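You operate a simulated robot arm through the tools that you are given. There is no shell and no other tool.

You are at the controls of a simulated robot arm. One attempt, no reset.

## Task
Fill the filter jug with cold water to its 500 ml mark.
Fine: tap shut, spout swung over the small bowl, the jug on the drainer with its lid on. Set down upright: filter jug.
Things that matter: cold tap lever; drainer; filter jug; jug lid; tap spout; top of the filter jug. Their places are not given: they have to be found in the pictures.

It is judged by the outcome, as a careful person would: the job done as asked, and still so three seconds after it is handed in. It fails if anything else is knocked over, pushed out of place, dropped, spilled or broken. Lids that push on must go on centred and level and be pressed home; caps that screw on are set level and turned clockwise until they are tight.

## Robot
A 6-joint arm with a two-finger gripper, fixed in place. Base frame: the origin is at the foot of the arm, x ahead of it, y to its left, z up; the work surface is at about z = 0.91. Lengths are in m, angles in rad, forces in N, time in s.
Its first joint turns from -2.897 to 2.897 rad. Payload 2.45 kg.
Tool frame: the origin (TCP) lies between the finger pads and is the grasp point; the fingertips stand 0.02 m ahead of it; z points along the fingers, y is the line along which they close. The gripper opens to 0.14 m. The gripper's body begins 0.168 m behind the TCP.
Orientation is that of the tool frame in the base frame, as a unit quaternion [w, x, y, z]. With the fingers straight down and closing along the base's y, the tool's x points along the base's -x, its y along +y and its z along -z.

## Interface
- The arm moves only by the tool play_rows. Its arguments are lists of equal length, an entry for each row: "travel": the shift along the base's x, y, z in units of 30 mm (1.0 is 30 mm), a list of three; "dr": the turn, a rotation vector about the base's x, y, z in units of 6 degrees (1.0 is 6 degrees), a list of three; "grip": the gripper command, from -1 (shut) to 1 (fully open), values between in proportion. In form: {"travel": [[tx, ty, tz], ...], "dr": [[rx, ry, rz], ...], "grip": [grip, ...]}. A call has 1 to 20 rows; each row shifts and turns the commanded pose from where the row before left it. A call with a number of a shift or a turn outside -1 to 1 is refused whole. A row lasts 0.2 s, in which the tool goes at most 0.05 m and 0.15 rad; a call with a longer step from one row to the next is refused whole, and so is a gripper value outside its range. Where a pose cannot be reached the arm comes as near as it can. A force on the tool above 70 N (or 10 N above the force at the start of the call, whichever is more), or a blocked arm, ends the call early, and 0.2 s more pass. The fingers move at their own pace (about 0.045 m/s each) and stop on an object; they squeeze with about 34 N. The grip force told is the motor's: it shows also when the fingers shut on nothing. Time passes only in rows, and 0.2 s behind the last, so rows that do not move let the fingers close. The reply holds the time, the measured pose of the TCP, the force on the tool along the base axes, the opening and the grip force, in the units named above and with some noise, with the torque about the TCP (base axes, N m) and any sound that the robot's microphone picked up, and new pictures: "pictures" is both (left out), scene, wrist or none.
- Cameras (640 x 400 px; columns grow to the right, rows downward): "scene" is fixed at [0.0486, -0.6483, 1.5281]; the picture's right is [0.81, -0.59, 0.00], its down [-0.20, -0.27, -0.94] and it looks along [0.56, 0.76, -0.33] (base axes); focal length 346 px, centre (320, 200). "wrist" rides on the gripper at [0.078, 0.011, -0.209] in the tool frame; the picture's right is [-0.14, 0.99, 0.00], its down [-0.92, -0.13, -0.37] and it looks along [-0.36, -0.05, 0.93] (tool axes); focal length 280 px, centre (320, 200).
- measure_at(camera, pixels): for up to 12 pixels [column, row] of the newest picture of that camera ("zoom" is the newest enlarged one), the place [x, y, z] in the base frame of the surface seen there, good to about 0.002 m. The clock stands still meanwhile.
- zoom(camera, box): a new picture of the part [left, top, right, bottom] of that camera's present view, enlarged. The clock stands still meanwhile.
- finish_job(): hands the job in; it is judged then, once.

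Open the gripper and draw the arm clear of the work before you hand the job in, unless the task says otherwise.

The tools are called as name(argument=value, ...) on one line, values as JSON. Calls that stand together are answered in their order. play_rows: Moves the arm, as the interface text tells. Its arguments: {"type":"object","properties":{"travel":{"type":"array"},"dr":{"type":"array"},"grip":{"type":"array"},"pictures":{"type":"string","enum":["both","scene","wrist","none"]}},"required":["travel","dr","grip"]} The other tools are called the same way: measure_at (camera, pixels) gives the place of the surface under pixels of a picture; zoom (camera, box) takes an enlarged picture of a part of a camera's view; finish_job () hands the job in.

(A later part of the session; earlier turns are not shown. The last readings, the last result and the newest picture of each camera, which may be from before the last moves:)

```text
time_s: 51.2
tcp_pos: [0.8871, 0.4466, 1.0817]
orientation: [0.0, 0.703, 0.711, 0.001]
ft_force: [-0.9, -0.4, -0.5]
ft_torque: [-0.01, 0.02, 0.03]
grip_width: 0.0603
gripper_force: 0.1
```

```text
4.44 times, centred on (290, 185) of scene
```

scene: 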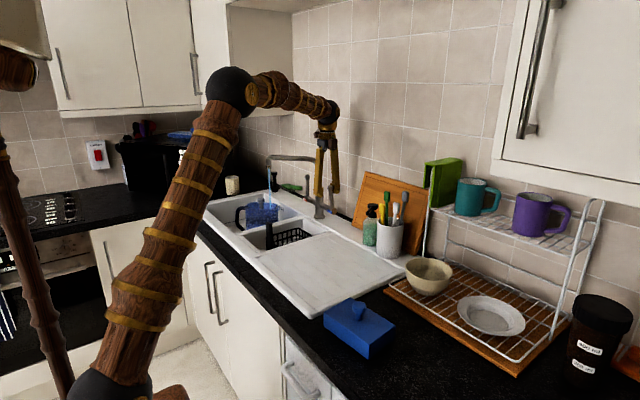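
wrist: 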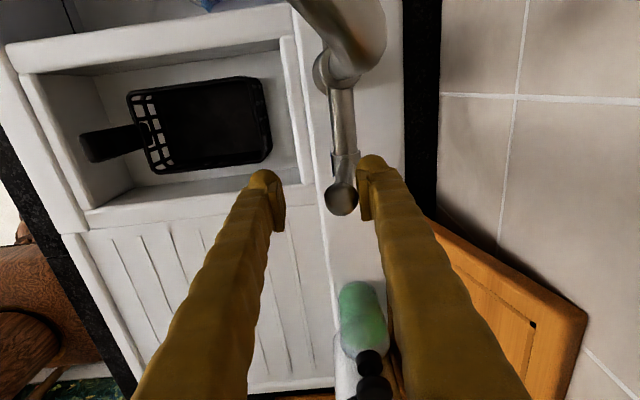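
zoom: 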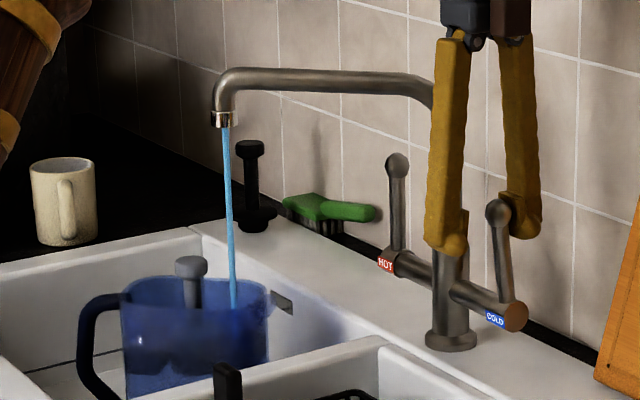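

Flow continues steadily into the jug. I hold for another 4 s or so.

play_rows(travel=[[0, 0, 0], [0, 0, 0], [0, 0, 0], [0, 0, 0], [0, 0, 0], [0, 0, 0], [0, 0, 0], [0, 0, 0], [0, 0, 0], [0, 0, 0], [0, 0, 0], [0, 0, 0], [0, 0, 0], [0, 0, 0], [0, 0, 0], [0, 0, 0], [0, 0, 0], [0, 0, 0]], dr=[[0, 0, 0], [0, 0, 0], [0, 0, 0], [0, 0, 0], [0, 0, 0], [0, 0, 0], [0, 0, 0], [0, 0, 0], [0, 0, 0], [0, 0, 0], [0, 0, 0], [0, 0, 0], [0, 0, 0], [0, 0, 0], [0, 0, 0], [0, 0, 0], [0, 0, 0], [0, 0, 0]], grip=[-0.14, -0.14, -0.14, -0.14, -0.14, -0.14, -0.14, -0.14, -0.14, -0.14, -0.14, -0.14, -0.14, -0.14, -0.14, -0.14, -0.14, -0.14])

zoom(camera="wrist", box=[180, 0, 244, 40])

zoom(camera="scene", box=[228, 180, 298, 230])

```text
time_s: 55.0
tcp_pos: [0.8874, 0.4451, 1.0809]
orientation: [0.001, 0.703, 0.711, -0.001]
ft_force: [0.1, -1.2, -0.5]
ft_torque: [-0.01, 0.01, 0.01]
grip_width: 0.0604
gripper_force: 0.0
```

scene: 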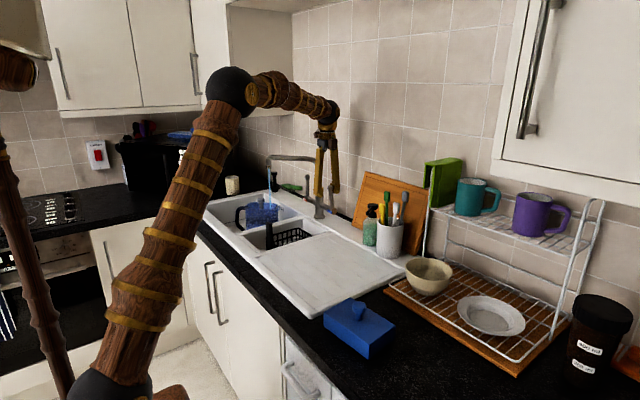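
wrist: 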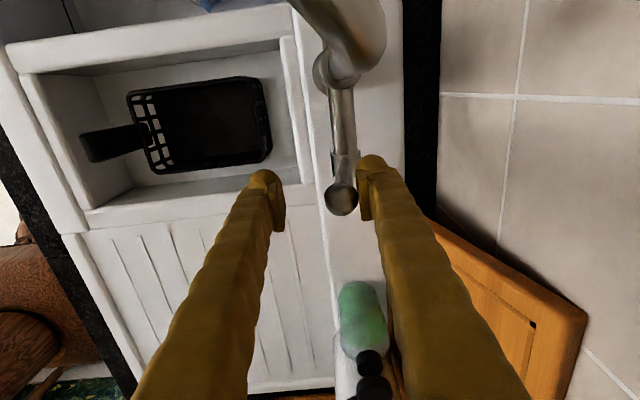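

```text
10.00 times, centred on (212, 20) of wrist
```

zoom: 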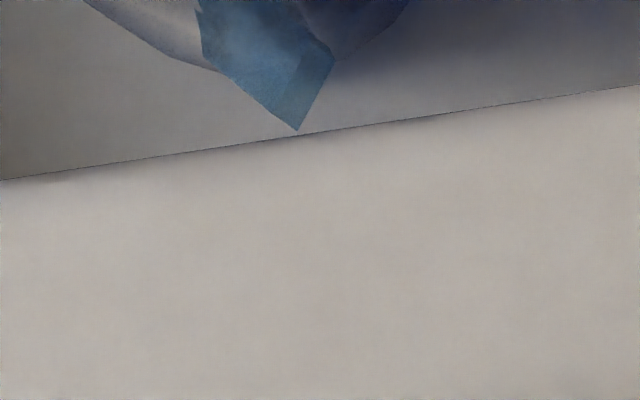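

```text
8.00 times, centred on (263, 205) of scene
```

zoom: 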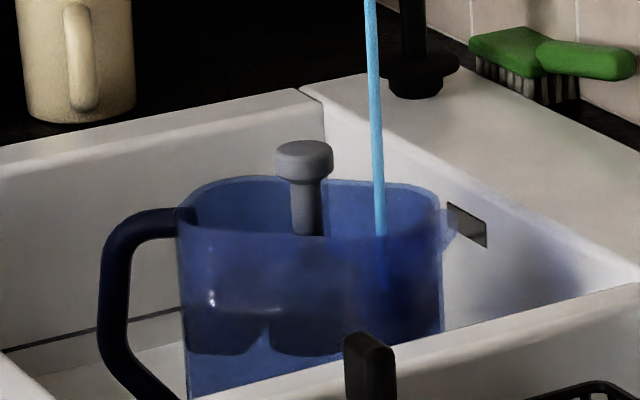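

The wrist view now catches the jug's near corner with a teal water wedge at zoom (265,70). I measure it to read its height, as this could serve as a live gauge.

zoom(camera="wrist", box=[194, 0, 226, 20])

measure_at(camera="zoom", pixels=[[290, 250], [250, 200], [200, 150], [150, 100], [110, 50], [100, 20], [200, 50], [250, 100], [300, 150], [330, 150], [350, 120], [320, 200]])

```text
16.00 times, centred on (210, 10) of wrist
```

zoom: 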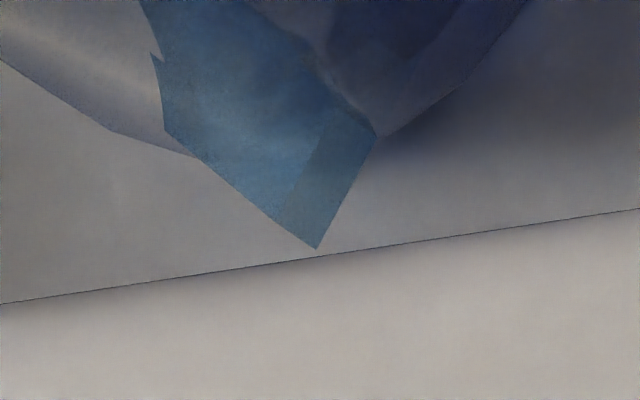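

```text
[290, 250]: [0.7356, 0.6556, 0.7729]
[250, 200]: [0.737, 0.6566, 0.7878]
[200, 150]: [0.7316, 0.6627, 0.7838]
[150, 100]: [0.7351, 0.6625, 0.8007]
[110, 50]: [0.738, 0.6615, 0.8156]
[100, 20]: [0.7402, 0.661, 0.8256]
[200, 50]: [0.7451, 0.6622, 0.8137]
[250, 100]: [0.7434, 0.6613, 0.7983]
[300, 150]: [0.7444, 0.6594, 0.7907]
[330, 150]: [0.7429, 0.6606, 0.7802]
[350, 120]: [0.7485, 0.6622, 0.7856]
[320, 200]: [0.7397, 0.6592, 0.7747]
```

The shade line at zoom (272,205)–(320,130) seems to be the water's top edge, reading z about 0.788. I hold 4 s more and compare the same view as a live gauge.

play_rows(travel=[[0, 0, 0], [0, 0, 0], [0, 0, 0], [0, 0, 0], [0, 0, 0], [0, 0, 0], [0, 0, 0], [0, 0, 0], [0, 0, 0], [0, 0, 0], [0, 0, 0], [0, 0, 0], [0, 0, 0], [0, 0, 0], [0, 0, 0], [0, 0, 0], [0, 0, 0], [0, 0, 0], [0, 0, 0]], dr=[[0, 0, 0], [0, 0, 0], [0, 0, 0], [0, 0, 0], [0, 0, 0], [0, 0, 0], [0, 0, 0], [0, 0, 0], [0, 0, 0], [0, 0, 0], [0, 0, 0], [0, 0, 0], [0, 0, 0], [0, 0, 0], [0, 0, 0], [0, 0, 0], [0, 0, 0], [0, 0, 0], [0, 0, 0]], grip=[-0.14, -0.14, -0.14, -0.14, -0.14, -0.14, -0.14, -0.14, -0.14, -0.14, -0.14, -0.14, -0.14, -0.14, -0.14, -0.14, -0.14, -0.14, -0.14], pictures="wrist")

zoom(camera="wrist", box=[194, 0, 226, 20])

measure_at(camera="zoom", pixels=[[290, 250], [250, 200], [220, 170], [220, 100], [250, 130], [270, 150], [200, 50], [250, 100], [300, 150], [330, 150], [350, 120], [320, 200]])

```text
time_s: 59.0
tcp_pos: [0.8869, 0.4471, 1.0805]
orientation: [0.0, 0.702, 0.712, 0.0]
ft_force: [0.4, 0.6, -0.3]
ft_torque: [-0.01, 0.0, 0.0]
grip_width: 0.06
gripper_force: 0.1
```

wrist: 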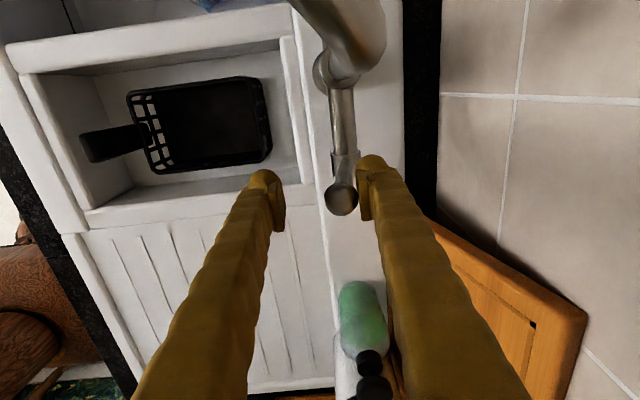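

```text
16.00 times, centred on (210, 10) of wrist
```

zoom: 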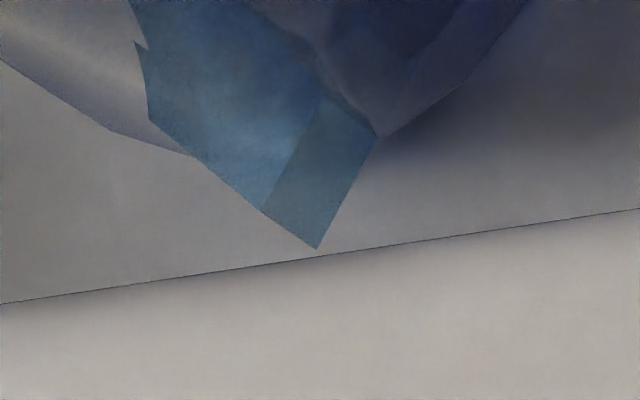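

```text
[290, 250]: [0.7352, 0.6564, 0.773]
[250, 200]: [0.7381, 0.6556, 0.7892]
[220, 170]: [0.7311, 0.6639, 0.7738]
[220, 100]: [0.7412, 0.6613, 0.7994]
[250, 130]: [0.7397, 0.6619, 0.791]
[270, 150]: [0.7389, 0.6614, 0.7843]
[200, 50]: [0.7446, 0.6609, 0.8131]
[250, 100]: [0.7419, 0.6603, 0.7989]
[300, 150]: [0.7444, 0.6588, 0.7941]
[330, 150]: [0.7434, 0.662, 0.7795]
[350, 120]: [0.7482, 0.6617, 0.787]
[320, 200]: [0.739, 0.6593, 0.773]
```

The dark side face grew by about 3 mm in 4 s, so the flow is about 10 ml/s and the jug holds roughly 140 ml. I tilt the lever further to about triple the flow and hold ~4 s, then re-read.

play_rows(travel=[[-0.35, 0, 0], [-0.33, 0, 0], [0, 0, 0], [0, 0, 0], [0, 0, 0], [0, 0, 0], [0, 0, 0], [0, 0, 0], [0, 0, 0], [0, 0, 0], [0, 0, 0], [0, 0, 0], [0, 0, 0], [0, 0, 0], [0, 0, 0], [0, 0, 0], [0, 0, 0], [0, 0, 0]], dr=[[0, 0, 0], [0, 0, 0], [0, 0, 0], [0, 0, 0], [0, 0, 0], [0, 0, 0], [0, 0, 0], [0, 0, 0], [0, 0, 0], [0, 0, 0], [0, 0, 0], [0, 0, 0], [0, 0, 0], [0, 0, 0], [0, 0, 0], [0, 0, 0], [0, 0, 0], [0, 0, 0]], grip=[-0.14, -0.14, -0.14, -0.14, -0.14, -0.14, -0.14, -0.14, -0.14, -0.14, -0.14, -0.14, -0.14, -0.14, -0.14, -0.14, -0.14, -0.14])

zoom(camera="wrist", box=[204, 0, 236, 20])

measure_at(camera="zoom", pixels=[[250, 130], [270, 150], [300, 150], [200, 100], [220, 150], [180, 120], [240, 180], [260, 200], [320, 120], [350, 120], [300, 100], [250, 80]])

zoom(camera="scene", box=[225, 140, 355, 230])

```text
time_s: 62.8
tcp_pos: [0.8662, 0.4458, 1.0798]
orientation: [0.0, 0.703, 0.711, 0.0]
ft_force: [0.3, -0.6, 0.2]
ft_torque: [0.01, 0.03, -0.02]
grip_width: 0.06
gripper_force: 0.1
```

scene: 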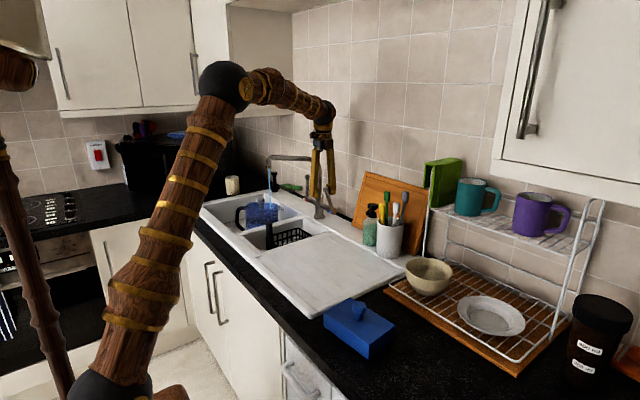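
wrist: 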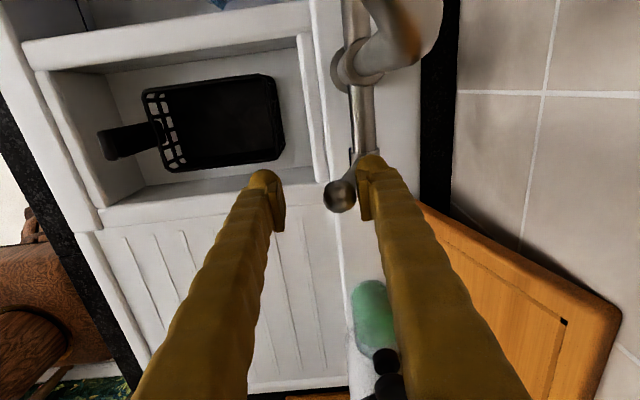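

```text
16.00 times, centred on (220, 10) of wrist
```

zoom: 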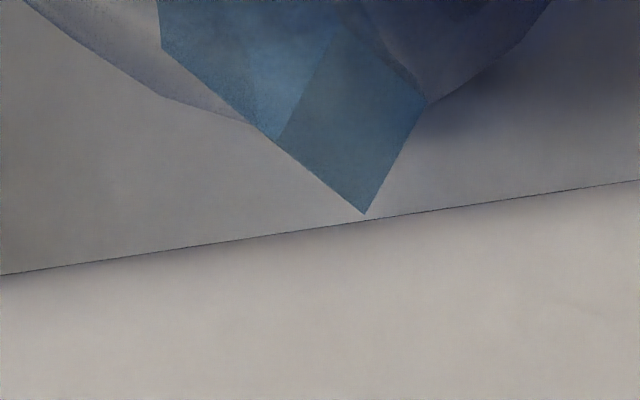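

```text
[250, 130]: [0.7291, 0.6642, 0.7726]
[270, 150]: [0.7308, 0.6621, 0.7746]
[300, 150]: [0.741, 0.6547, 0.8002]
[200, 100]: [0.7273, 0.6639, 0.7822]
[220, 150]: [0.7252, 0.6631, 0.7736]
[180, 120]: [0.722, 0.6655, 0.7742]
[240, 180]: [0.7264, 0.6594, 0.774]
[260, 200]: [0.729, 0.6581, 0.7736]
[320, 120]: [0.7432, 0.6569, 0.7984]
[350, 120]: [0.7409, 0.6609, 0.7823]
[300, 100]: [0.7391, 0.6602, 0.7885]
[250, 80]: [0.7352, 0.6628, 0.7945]
```

```text
4.44 times, centred on (290, 185) of scene
```

zoom: 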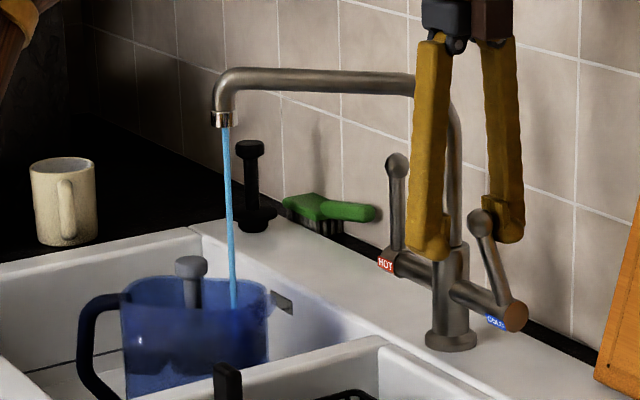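

The side face now rises to zoom (275,140), i.e. z about 0.801 — roughly 290 ml, at about 40 ml/s. I hold about 2 s more and re-read.

play_rows(travel=[[0, 0, 0], [0, 0, 0], [0, 0, 0], [0, 0, 0], [0, 0, 0], [0, 0, 0], [0, 0, 0], [0, 0, 0], [0, 0, 0]], dr=[[0, 0, 0], [0, 0, 0], [0, 0, 0], [0, 0, 0], [0, 0, 0], [0, 0, 0], [0, 0, 0], [0, 0, 0], [0, 0, 0]], grip=[-0.14, -0.14, -0.14, -0.14, -0.14, -0.14, -0.14, -0.14, -0.14], pictures="wrist")

zoom(camera="wrist", box=[204, 0, 236, 20])

measure_at(camera="zoom", pixels=[[250, 110], [260, 120], [280, 140], [300, 150], [230, 100], [240, 110], [270, 110], [300, 120], [320, 120], [330, 170], [350, 180], [360, 205]])

```text
time_s: 64.8
tcp_pos: [0.8663, 0.4459, 1.0807]
orientation: [0.0, 0.702, 0.712, 0.0]
ft_force: [-0.6, -0.5, -0.7]
ft_torque: [-0.03, 0.0, -0.02]
grip_width: 0.0599
gripper_force: 0.1
```

wrist: 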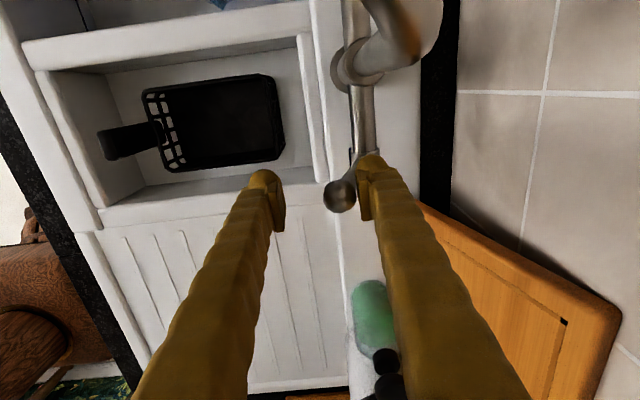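

```text
16.00 times, centred on (220, 10) of wrist
```

zoom: 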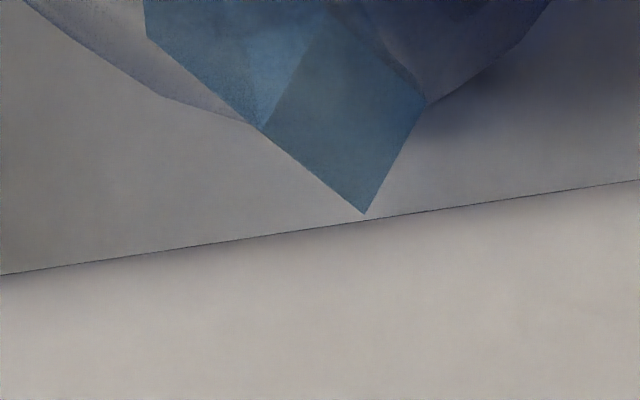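

```text
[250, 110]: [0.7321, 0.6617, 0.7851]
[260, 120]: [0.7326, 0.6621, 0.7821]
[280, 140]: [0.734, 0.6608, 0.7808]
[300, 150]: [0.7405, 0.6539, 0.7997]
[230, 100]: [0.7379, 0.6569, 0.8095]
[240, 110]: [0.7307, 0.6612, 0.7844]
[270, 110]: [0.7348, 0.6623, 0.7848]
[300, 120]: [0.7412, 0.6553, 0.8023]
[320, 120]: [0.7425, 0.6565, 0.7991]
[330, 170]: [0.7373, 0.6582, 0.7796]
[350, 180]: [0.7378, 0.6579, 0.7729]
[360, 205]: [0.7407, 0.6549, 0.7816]
```

I take more readings on the lighter top face region to estimate the level directly.

measure_at(camera="zoom", pixels=[[240, 100], [245, 105], [250, 115], [255, 122], [235, 95], [225, 95], [215, 85], [205, 80], [250, 100], [245, 90], [255, 110], [220, 90]])

measure_at(camera="zoom", pixels=[[160, 30], [170, 45], [180, 55], [190, 65], [200, 70], [210, 60], [220, 40], [230, 60], [250, 60], [200, 30], [180, 20], [240, 40]])

```text
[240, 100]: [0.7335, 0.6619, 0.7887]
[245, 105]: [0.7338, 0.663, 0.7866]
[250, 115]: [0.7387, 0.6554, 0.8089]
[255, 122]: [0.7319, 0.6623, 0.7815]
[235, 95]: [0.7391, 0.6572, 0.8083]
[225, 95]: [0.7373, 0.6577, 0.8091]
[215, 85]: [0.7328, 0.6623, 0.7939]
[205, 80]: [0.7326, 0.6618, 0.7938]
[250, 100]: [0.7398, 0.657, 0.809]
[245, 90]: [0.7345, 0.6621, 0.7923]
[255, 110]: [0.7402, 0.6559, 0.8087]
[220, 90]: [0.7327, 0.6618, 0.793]
```

```text
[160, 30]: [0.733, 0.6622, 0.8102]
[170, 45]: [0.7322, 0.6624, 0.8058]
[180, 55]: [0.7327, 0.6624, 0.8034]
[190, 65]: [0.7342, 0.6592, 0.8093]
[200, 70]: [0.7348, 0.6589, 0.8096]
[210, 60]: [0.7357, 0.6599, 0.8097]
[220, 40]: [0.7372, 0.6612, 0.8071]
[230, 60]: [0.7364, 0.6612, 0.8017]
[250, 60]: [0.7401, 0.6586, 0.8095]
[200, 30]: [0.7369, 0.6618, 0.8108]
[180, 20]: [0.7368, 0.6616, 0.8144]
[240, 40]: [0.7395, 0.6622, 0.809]
```

The top face reads a very consistent z of 0.809, so about 10 mm below the mark (0.819). I hold another 1.2 s and re-read to fix the rate.

play_rows(travel=[[0, 0, 0], [0, 0, 0], [0, 0, 0], [0, 0, 0], [0, 0, 0]], dr=[[0, 0, 0], [0, 0, 0], [0, 0, 0], [0, 0, 0], [0, 0, 0]], grip=[-0.14, -0.14, -0.14, -0.14, -0.14], pictures="wrist")

zoom(camera="wrist", box=[204, 0, 236, 20])

measure_at(camera="zoom", pixels=[[240, 100], [245, 105], [235, 95], [225, 95], [215, 85], [205, 80], [200, 70], [210, 60], [190, 65], [250, 60], [220, 90], [230, 80]])

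measure_at(camera="zoom", pixels=[[190, 60], [195, 55], [200, 60], [205, 65], [210, 70], [215, 60], [220, 60], [230, 50], [240, 60], [235, 70], [225, 75], [180, 50]])

```text
time_s: 66.0
tcp_pos: [0.8672, 0.4455, 1.0812]
orientation: [0.0, 0.703, 0.711, 0.001]
ft_force: [-0.1, -0.1, 0.3]
ft_torque: [0.03, 0.01, 0.01]
grip_width: 0.0601
gripper_force: 0.1
```

wrist: 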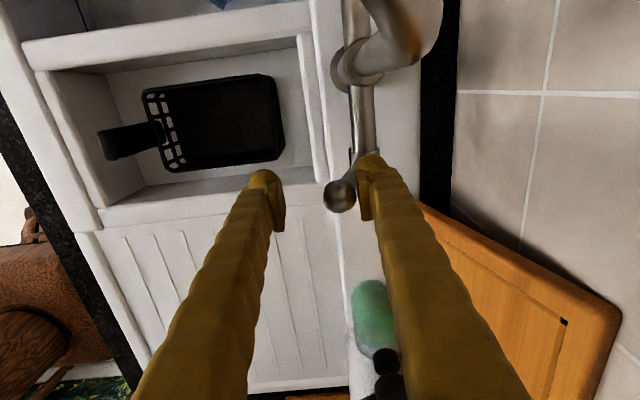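

```text
16.00 times, centred on (220, 10) of wrist
```

zoom: 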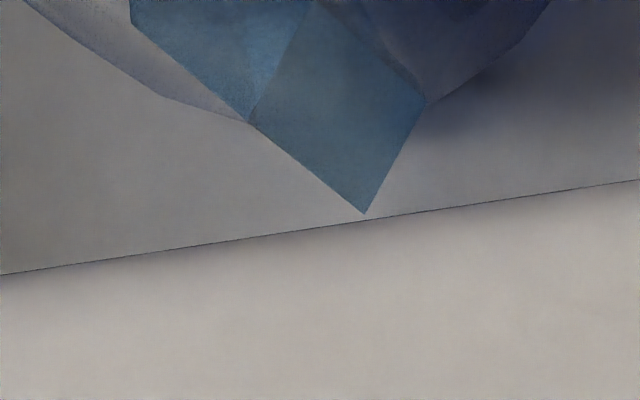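

```text
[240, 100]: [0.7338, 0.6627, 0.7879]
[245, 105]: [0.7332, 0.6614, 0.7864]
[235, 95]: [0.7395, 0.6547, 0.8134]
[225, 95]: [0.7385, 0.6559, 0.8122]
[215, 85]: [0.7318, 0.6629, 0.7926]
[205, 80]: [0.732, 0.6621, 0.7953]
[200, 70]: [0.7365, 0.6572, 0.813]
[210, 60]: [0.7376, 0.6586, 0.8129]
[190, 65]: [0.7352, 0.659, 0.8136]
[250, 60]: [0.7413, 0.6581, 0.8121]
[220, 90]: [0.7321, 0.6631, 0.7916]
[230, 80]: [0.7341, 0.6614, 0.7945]
```

```text
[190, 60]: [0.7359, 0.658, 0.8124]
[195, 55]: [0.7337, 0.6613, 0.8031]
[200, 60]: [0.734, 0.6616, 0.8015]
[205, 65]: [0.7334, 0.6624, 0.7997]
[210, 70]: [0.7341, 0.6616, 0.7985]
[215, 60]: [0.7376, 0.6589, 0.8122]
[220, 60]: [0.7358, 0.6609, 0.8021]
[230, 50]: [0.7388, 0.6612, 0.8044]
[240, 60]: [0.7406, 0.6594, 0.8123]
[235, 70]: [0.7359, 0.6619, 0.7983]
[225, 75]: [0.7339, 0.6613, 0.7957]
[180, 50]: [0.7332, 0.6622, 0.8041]
```

Level is now 0.8127, rising about 3.1 mm/s. I hold 1.2 s more and then shut the lever, which should land just under the mark.

play_rows(travel=[[0, 0, 0], [0, 0, 0], [0, 0, 0], [0, 0, 0], [0, 0, 0], [0, 0, 0], [1, 0, 0], [1, 0, 0], [0.25, 0, 0], [0, 0, 0]], dr=[[0, 0, 0], [0, 0, 0], [0, 0, 0], [0, 0, 0], [0, 0, 0], [0, 0, 0], [0, 0, 0], [0, 0, 0], [0, 0, 0], [0, 0, 0]], grip=[-0.14, -0.14, -0.14, -0.14, -0.14, -0.14, -0.14, -0.14, -0.14, -0.14])

zoom(camera="scene", box=[225, 140, 355, 230])

zoom(camera="wrist", box=[160, 0, 224, 40])

```text
time_s: 68.2
tcp_pos: [0.9365, 0.4444, 1.0812]
orientation: [0.0, 0.702, 0.712, 0.0]
ft_force: [-7.4, 0.7, -0.6]
ft_torque: [-0.06, -0.11, -0.02]
grip_width: 0.0651
gripper_force: 3.2
```

scene: 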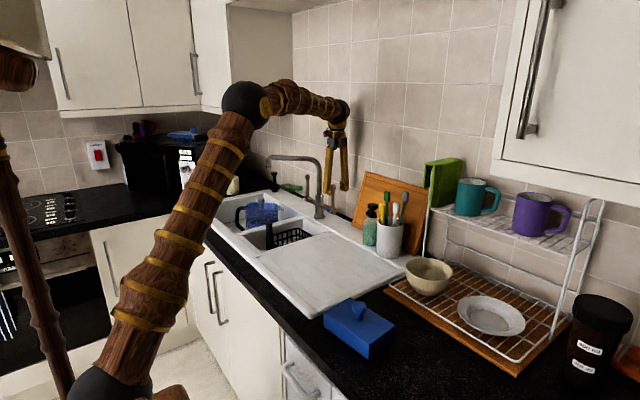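
wrist: 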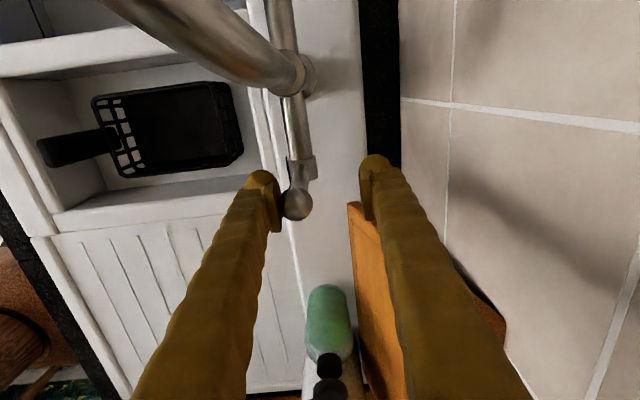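

```text
4.44 times, centred on (290, 185) of scene
```

zoom: 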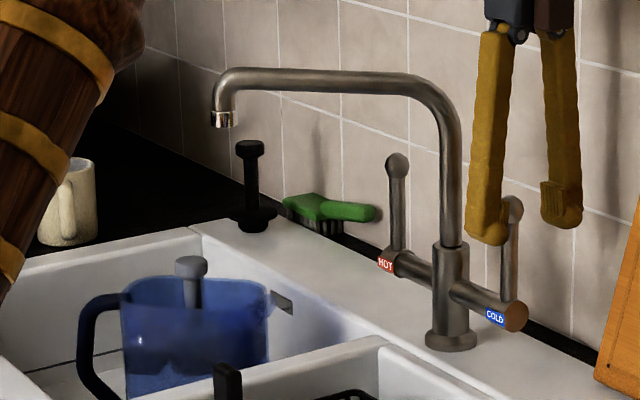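

```text
10.00 times, centred on (192, 20) of wrist
```

zoom: 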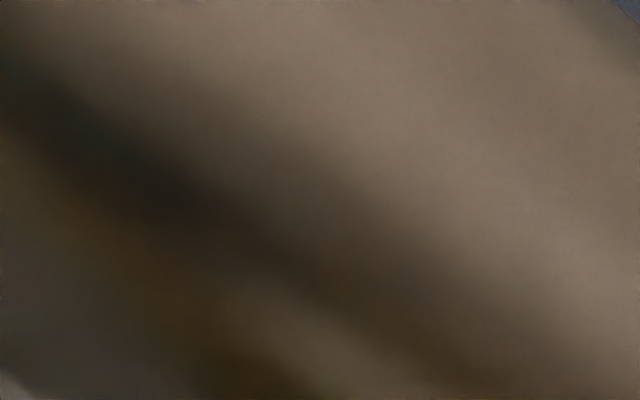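

The lever is shut and the flow has stopped. I widen the fingers slightly and move back within the gap (not touching the lever) so the wrist camera sees the gauge corner again.

play_rows(travel=[[-0.3, 0, 0], [0, 0, 0], [0, 0, 0], [-0.5, 0, 0], [-0.55, 0, 0], [0, 0, 0]], dr=[[0, 0, 0], [0, 0, 0], [0, 0, 0], [0, 0, 0], [0, 0, 0], [0, 0, 0]], grip=[-0.14, 0.2, 0.2, 0.2, 0.2, 0.2])

zoom(camera="wrist", box=[184, 0, 232, 30])

```text
time_s: 69.6
tcp_pos: [0.8932, 0.445, 1.0796]
orientation: [0.001, 0.703, 0.711, 0.0]
ft_force: [0.2, 0.6, 0.6]
ft_torque: [0.03, 0.02, 0.0]
grip_width: 0.0839
gripper_force: 0.0
```

scene: 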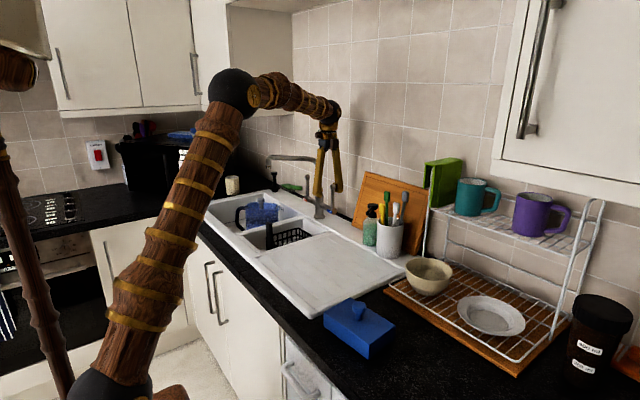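
wrist: 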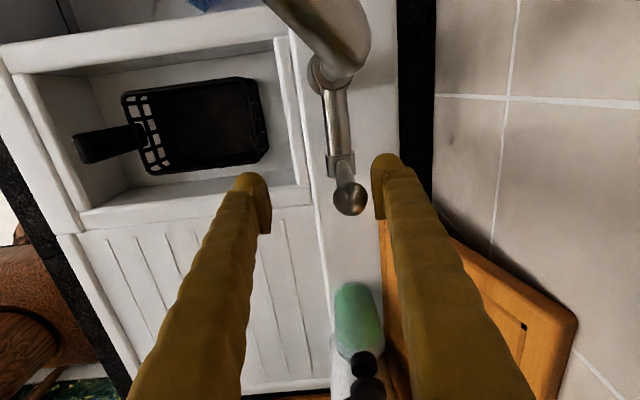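

```text
13.33 times, centred on (208, 15) of wrist
```

zoom: 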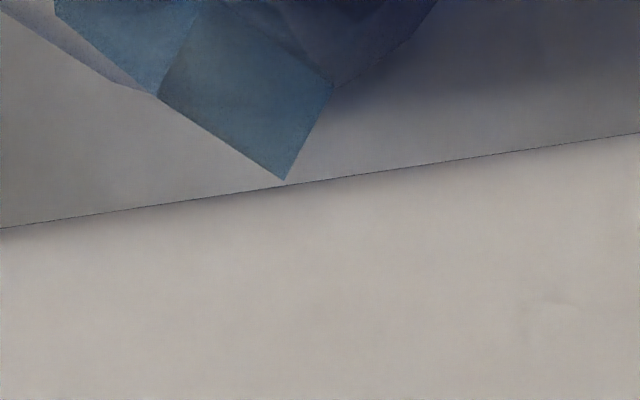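

The gauge corner is visible again at zoom (150,50); I sample the top face for the level.

measure_at(camera="zoom", pixels=[[150, 80], [140, 70], [130, 60], [120, 50], [110, 45], [100, 40], [90, 25], [140, 50], [150, 60], [160, 50], [130, 30], [170, 30]])

measure_at(camera="zoom", pixels=[[155, 75], [145, 75], [135, 65], [125, 60], [115, 50], [105, 35], [95, 30], [145, 45], [155, 50], [165, 40], [135, 40], [175, 20]])

```text
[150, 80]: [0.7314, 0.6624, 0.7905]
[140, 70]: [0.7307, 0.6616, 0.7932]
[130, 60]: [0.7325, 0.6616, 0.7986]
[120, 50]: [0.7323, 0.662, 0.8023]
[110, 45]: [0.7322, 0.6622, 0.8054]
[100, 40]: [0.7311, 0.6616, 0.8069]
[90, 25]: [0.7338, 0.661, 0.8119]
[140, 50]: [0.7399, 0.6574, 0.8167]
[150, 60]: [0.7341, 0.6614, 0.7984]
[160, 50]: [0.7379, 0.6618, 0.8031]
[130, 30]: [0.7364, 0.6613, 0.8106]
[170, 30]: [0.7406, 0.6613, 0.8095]
```

```text
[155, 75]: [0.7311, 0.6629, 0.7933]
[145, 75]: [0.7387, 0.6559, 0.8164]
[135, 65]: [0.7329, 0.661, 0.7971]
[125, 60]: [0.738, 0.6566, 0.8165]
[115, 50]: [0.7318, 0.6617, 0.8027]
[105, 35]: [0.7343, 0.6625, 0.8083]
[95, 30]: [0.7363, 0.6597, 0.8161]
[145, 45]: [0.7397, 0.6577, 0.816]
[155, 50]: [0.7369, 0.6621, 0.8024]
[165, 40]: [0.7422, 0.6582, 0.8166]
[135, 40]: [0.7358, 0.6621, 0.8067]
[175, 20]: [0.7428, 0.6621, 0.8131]
```

Level is 0.8164 (about 470 ml); the mark is at 0.819, so about 28 ml short. I re-centre, then give one short slow pulse (small tilt, about 10–12 ml/s) and shut again.

play_rows(travel=[[0.73, 0, 0], [0, 0, 0], [0, 0, 0], [-0.32, 0, 0], [-0.32, 0, 0], [-0.31, 0, 0], [0, 0, 0], [0, 0, 0], [0, 0, 0], [0, 0, 0], [0, 0, 0], [0, 0, 0], [0, 0, 0], [0, 0, 0], [0.7, 0, 0], [0.7, 0, 0], [0.2, 0, 0], [0, 0, 0]], dr=[[0, 0, 0], [0, 0, 0], [0, 0, 0], [0, 0, 0], [0, 0, 0], [0, 0, 0], [0, 0, 0], [0, 0, 0], [0, 0, 0], [0, 0, 0], [0, 0, 0], [0, 0, 0], [0, 0, 0], [0, 0, 0], [0, 0, 0], [0, 0, 0], [0, 0, 0], [0, 0, 0]], grip=[-0.14, -0.14, -0.14, -0.14, -0.14, -0.14, -0.14, -0.14, -0.14, -0.14, -0.14, -0.14, -0.14, -0.14, -0.14, -0.14, -0.14, -0.14])

play_rows(travel=[[-0.3, 0, 0], [0, 0, 0], [0, 0, 0], [-0.5, 0, 0], [-0.55, 0, 0], [0, 0, 0]], dr=[[0, 0, 0], [0, 0, 0], [0, 0, 0], [0, 0, 0], [0, 0, 0], [0, 0, 0]], grip=[-0.14, 0.2, 0.2, 0.2, 0.2, 0.2])

zoom(camera="wrist", box=[184, 0, 232, 30])

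measure_at(camera="zoom", pixels=[[145, 75], [140, 50], [125, 60], [145, 45], [95, 30], [165, 40], [120, 40], [130, 50], [140, 65], [150, 40], [110, 40], [135, 55]])

measure_at(camera="zoom", pixels=[[143, 73], [138, 48], [123, 58], [147, 47], [97, 32], [163, 38], [118, 38], [128, 48], [142, 67], [152, 42], [108, 38], [133, 53]])

```text
time_s: 73.4
tcp_pos: [0.9364, 0.4455, 1.0817]
orientation: [0.0, 0.702, 0.712, 0.0]
ft_force: [-5.4, 2.0, 0.5]
ft_torque: [0.0, -0.09, -0.06]
grip_width: 0.0636
gripper_force: 2.4
```

scene: 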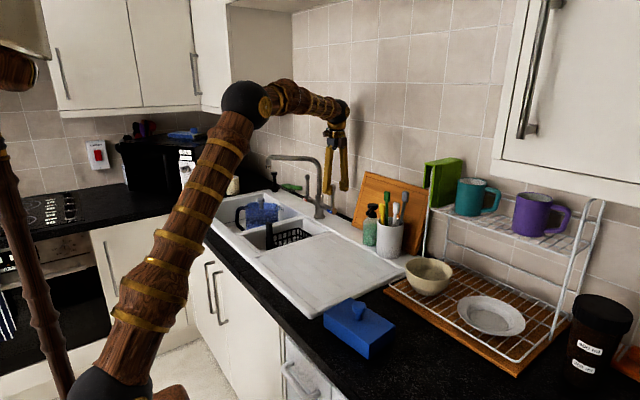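
wrist: 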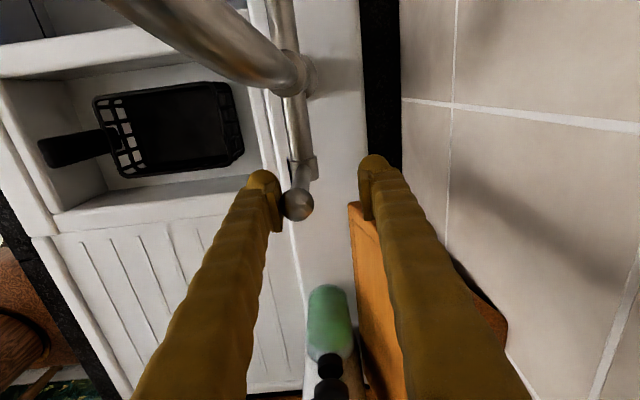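

```text
time_s: 74.8
tcp_pos: [0.8957, 0.4458, 1.0809]
orientation: [0.0, 0.703, 0.712, 0.0]
ft_force: [-0.1, 0.0, -0.3]
ft_torque: [0.0, -0.01, -0.02]
grip_width: 0.084
gripper_force: 0.0
```

scene: 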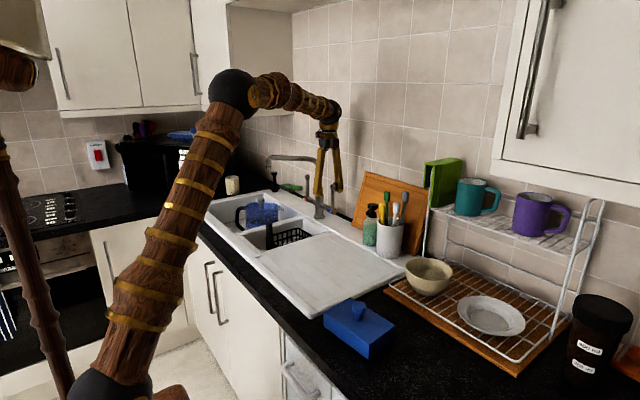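
wrist: 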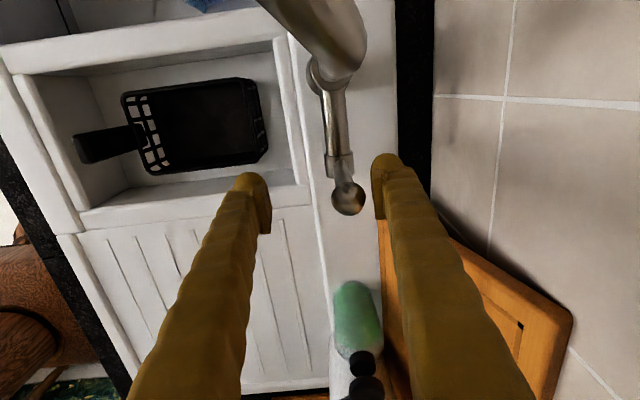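

```text
13.33 times, centred on (208, 15) of wrist
```

zoom: 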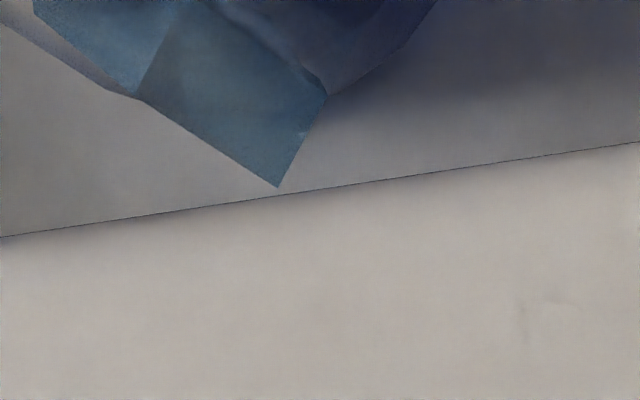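

```text
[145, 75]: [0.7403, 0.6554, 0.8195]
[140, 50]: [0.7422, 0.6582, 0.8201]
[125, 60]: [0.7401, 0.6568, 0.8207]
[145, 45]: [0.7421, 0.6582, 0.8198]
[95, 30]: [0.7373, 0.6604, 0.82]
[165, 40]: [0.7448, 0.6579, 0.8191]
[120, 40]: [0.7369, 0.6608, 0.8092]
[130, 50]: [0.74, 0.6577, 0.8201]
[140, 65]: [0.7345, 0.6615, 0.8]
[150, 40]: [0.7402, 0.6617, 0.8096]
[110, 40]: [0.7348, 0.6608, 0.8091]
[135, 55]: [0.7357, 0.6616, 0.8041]
```

```text
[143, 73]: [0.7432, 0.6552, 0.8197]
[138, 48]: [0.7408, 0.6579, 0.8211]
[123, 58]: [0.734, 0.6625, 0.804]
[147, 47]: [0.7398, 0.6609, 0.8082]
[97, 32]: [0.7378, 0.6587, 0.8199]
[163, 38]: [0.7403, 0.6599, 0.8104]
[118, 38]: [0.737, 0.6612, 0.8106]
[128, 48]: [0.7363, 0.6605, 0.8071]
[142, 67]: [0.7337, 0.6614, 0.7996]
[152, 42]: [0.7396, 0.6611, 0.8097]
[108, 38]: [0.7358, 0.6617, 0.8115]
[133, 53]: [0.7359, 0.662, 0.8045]
```

Level now reads about 0.820, right at the mark (0.819). I confirm the tap is fully shut, then rise clear of the lever.

play_rows(travel=[[0.6, 0, 0], [0, 0, 0.95], [0, 0, 0.95], [0, 0, 0.95], [0, 0, 0.95], [0, 0, 0.95], [0, 0, 0.95], [0, 0, 0.95], [0, 0, 0.95]], dr=[[0, 0, 0], [0, 0, 0], [0, 0, 0], [0, 0, 0], [0, 0, 0], [0, 0, 0], [0, 0, 0], [0, 0, 0], [0, 0, 0]], grip=[0.2, 0.2, 0.2, 0.2, 0.2, 0.2, 0.2, 0.2, 0.2])

zoom(camera="scene", box=[225, 140, 355, 230])

```text
time_s: 76.8
tcp_pos: [0.913, 0.4447, 1.309]
orientation: [-0.001, 0.703, 0.712, 0.0]
ft_force: [0.3, -0.2, -0.2]
ft_torque: [-0.05, 0.04, 0.01]
grip_width: 0.084
gripper_force: 0.1
```

scene: 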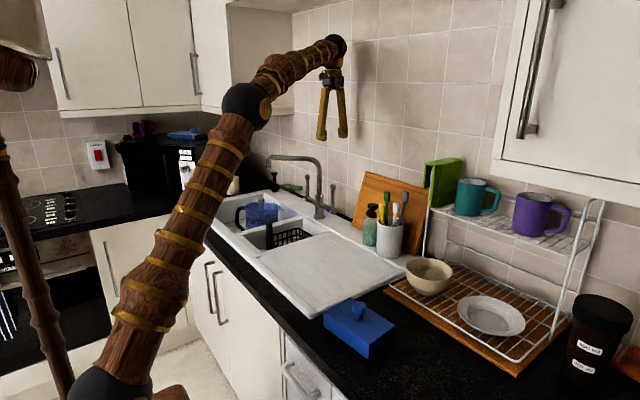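
wrist: 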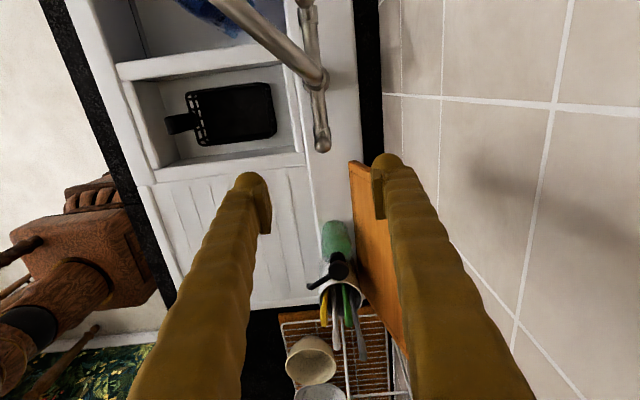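

```text
4.44 times, centred on (290, 185) of scene
```

zoom: 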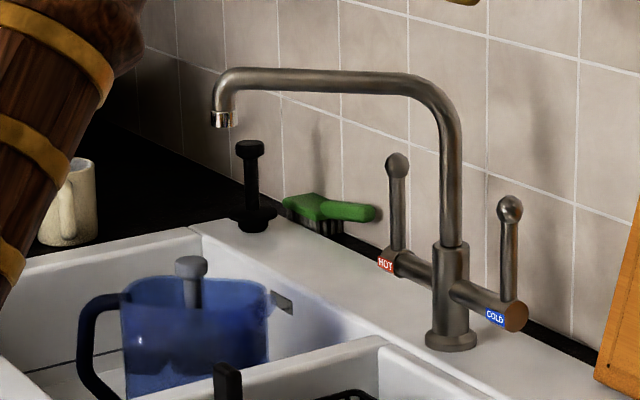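

Tap is shut, no stream. Now I move over the spout tube, squared to it, to swing it back over the small bowl.

play_rows(travel=[[-0.518, 0.933, 0.09], [-0.518, 0.933, 0.09], [-0.518, 0.933, 0.09], [-0.518, 0.933, 0.09], [-0.518, 0.933, 0.09], [-0.518, 0.933, 0.09], [-0.518, 0.933, 0.09], [-0.518, 0.933, 0.09], [0, 0, 0]], dr=[[0, 0, 0.915], [0, 0, 0.915], [0, 0, 0.915], [0, 0, 0.915], [0, 0, 0.915], [0, 0, 0.915], [0, 0, 0.915], [0, 0, 0.915], [0, 0, 0]], grip=[0, 0, 0, 0, 0, 0, 0, 0, 0])

measure_at(camera="wrist", pixels=[[305, 145], [310, 160], [315, 180], [320, 200], [325, 220], [330, 240]])

```text
time_s: 78.8
tcp_pos: [0.7894, 0.6716, 1.3308]
orientation: [0.0, 0.385, 0.923, 0.0]
ft_force: [0.5, 0.0, 0.2]
ft_torque: [0.01, -0.02, -0.01]
grip_width: 0.0703
gripper_force: 0.1
```

scene: 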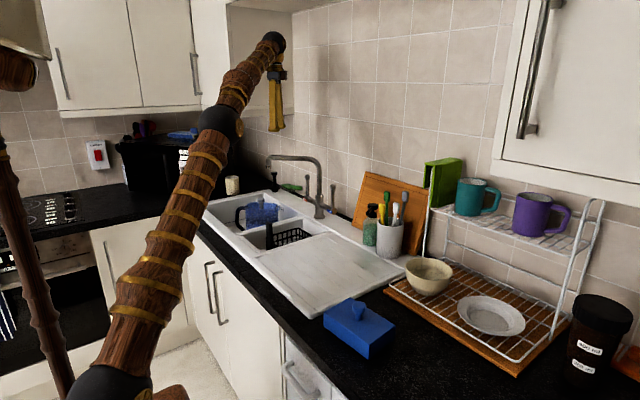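
wrist: 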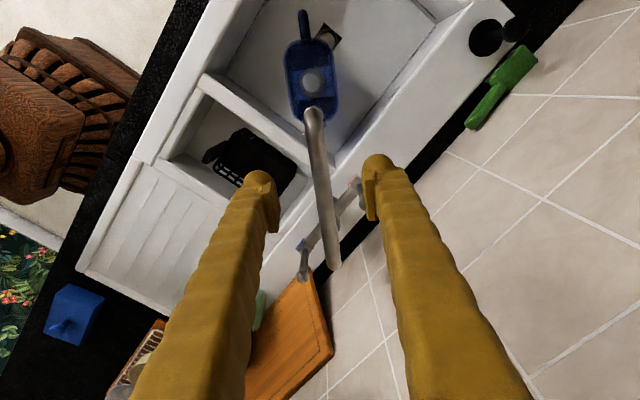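

```text
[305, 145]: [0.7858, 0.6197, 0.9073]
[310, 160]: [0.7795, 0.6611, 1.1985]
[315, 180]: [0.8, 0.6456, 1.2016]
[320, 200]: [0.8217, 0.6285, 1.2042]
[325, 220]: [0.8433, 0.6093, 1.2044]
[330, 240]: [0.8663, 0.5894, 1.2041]
```

The tube lies between the fingers. I lower around it and close the gap partly.

play_rows(travel=[[0, 0, -0.9], [0, 0, -0.9], [0, 0, -0.9], [0, 0, -0.9], [0, 0, -0.9], [0, 0, 0], [0, 0, 0]], dr=[[0, 0, 0], [0, 0, 0], [0, 0, 0], [0, 0, 0], [0, 0, 0], [0, 0, 0], [0, 0, 0]], grip=[0, 0, 0, 0, 0, -0.3, -0.3])

```text
time_s: 80.4
tcp_pos: [0.7893, 0.6698, 1.1943]
orientation: [0.002, 0.385, 0.923, 0.0]
ft_force: [-0.1, 0.0, -0.6]
ft_torque: [0.01, -0.03, 0.0]
grip_width: 0.0491
gripper_force: 0.1
```

scene: 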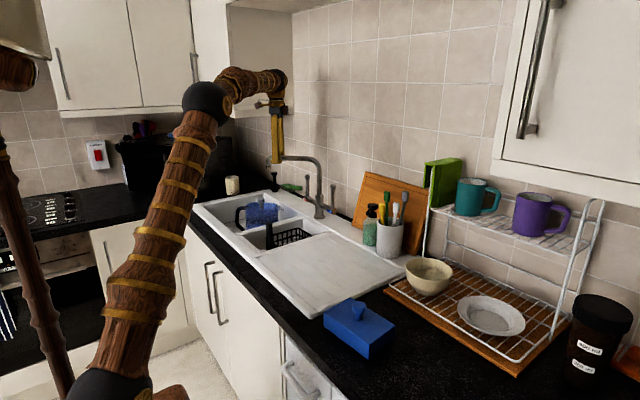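
wrist: 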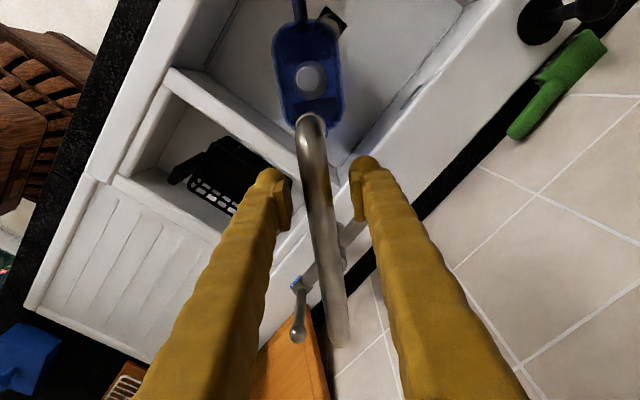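

The tube is straddled with the jug below. I swing it back along its arc to the small bowl.

play_rows(travel=[[-0.357, -0.38, 0], [-0.327, -0.41, 0], [-0.287, -0.44, 0], [-0.247, -0.46, 0], [-0.21, -0.48, 0], [-0.163, -0.497, 0], [-0.123, -0.507, 0], [-0.077, -0.52, 0], [-0.033, -0.52, 0], [0.013, -0.523, 0], [0.06, -0.52, 0], [0.1, -0.513, 0], [0, 0, 0]], dr=[[0, 0, 0.827], [0, 0, 0.827], [0, 0, 0.827], [0, 0, 0.827], [0, 0, 0.827], [0, 0, 0.827], [0, 0, 0.827], [0, 0, 0.827], [0, 0, 0.827], [0, 0, 0.827], [0, 0, 0.827], [0, 0, 0.827], [0, 0, 0]], grip=[-0.3, -0.3, -0.3, -0.3, -0.3, -0.3, -0.3, -0.3, -0.3, -0.3, -0.3, -0.3, -0.3])

measure_at(camera="wrist", pixels=[[320, 130], [322, 150], [324, 170], [326, 200], [330, 230], [335, 270]])

```text
time_s: 83.2
tcp_pos: [0.7392, 0.498, 1.1943]
orientation: [0.0, -0.124, 0.992, -0.001]
ft_force: [0.2, 1.3, 0.6]
ft_torque: [-0.01, 0.02, 0.0]
grip_width: 0.0489
gripper_force: 0.0
```

scene: 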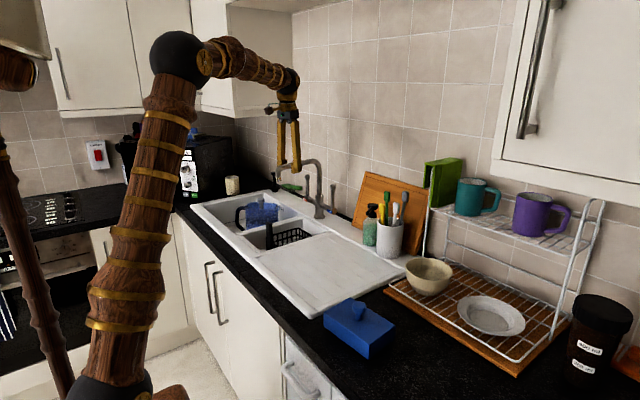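
wrist: 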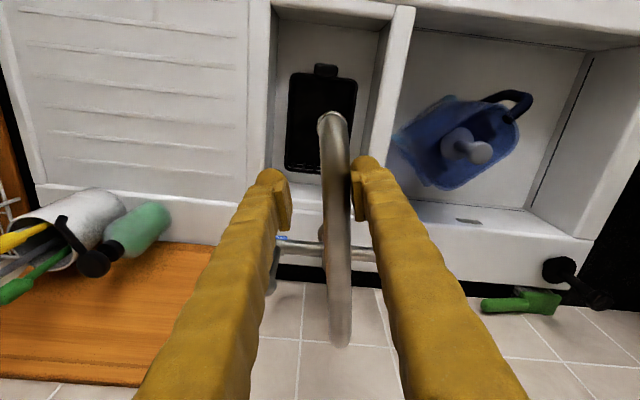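

```text
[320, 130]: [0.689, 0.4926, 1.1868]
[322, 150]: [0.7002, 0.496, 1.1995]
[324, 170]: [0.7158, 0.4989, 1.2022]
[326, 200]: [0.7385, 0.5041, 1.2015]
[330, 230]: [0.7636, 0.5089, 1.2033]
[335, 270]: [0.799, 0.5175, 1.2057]
```

The spout is back over the small bowl (tip about (0.689, 0.50), above the basket). I ease off the contact and lift clear.

play_rows(travel=[[0.05, 0.35, 0], [0, 0, 0.9], [0, 0, 0.9], [0, 0, 0.9], [0, 0, 0.9], [0, 0, 0.9], [0, 0, 0.5], [0, 0, 0]], dr=[[0, 0, 0], [0, 0, 0], [0, 0, 0], [0, 0, 0], [0, 0, 0], [0, 0, 0], [0, 0, 0], [0, 0, 0]], grip=[-0.3, -0.3, -0.3, -0.3, -0.3, -0.3, -0.3, -0.3])

measure_at(camera="wrist", pixels=[[325, 130], [327, 150], [329, 170], [331, 200], [333, 230], [335, 250]])

```text
time_s: 85.0
tcp_pos: [0.7416, 0.5084, 1.3452]
orientation: [0.0, -0.124, 0.992, 0.0]
ft_force: [-0.6, -0.1, 0.0]
ft_torque: [0.0, 0.0, 0.0]
grip_width: 0.0491
gripper_force: 0.1
```

scene: 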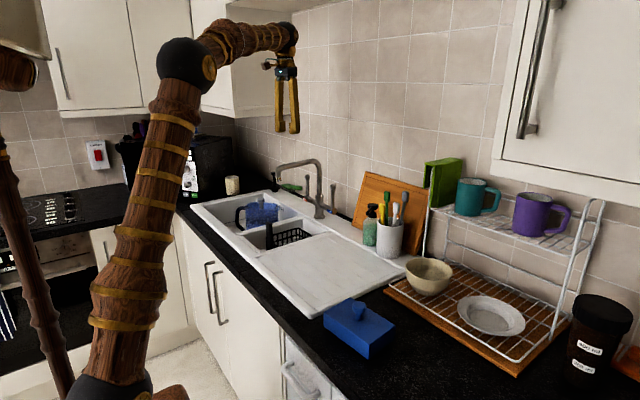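
wrist: 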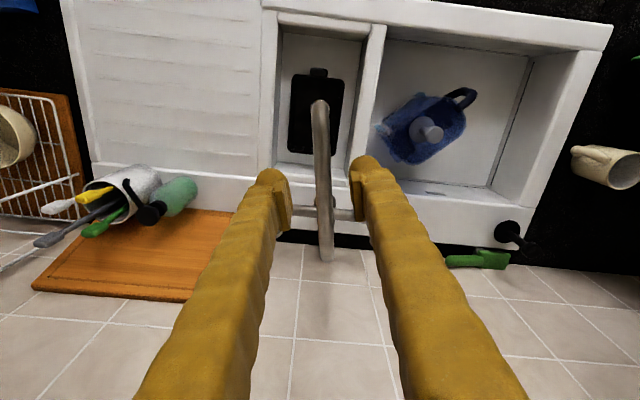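

```text
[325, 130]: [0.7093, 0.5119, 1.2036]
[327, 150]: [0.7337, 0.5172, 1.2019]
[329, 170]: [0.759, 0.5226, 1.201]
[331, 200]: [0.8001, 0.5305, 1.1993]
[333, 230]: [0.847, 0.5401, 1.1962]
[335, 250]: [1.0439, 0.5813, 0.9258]
```

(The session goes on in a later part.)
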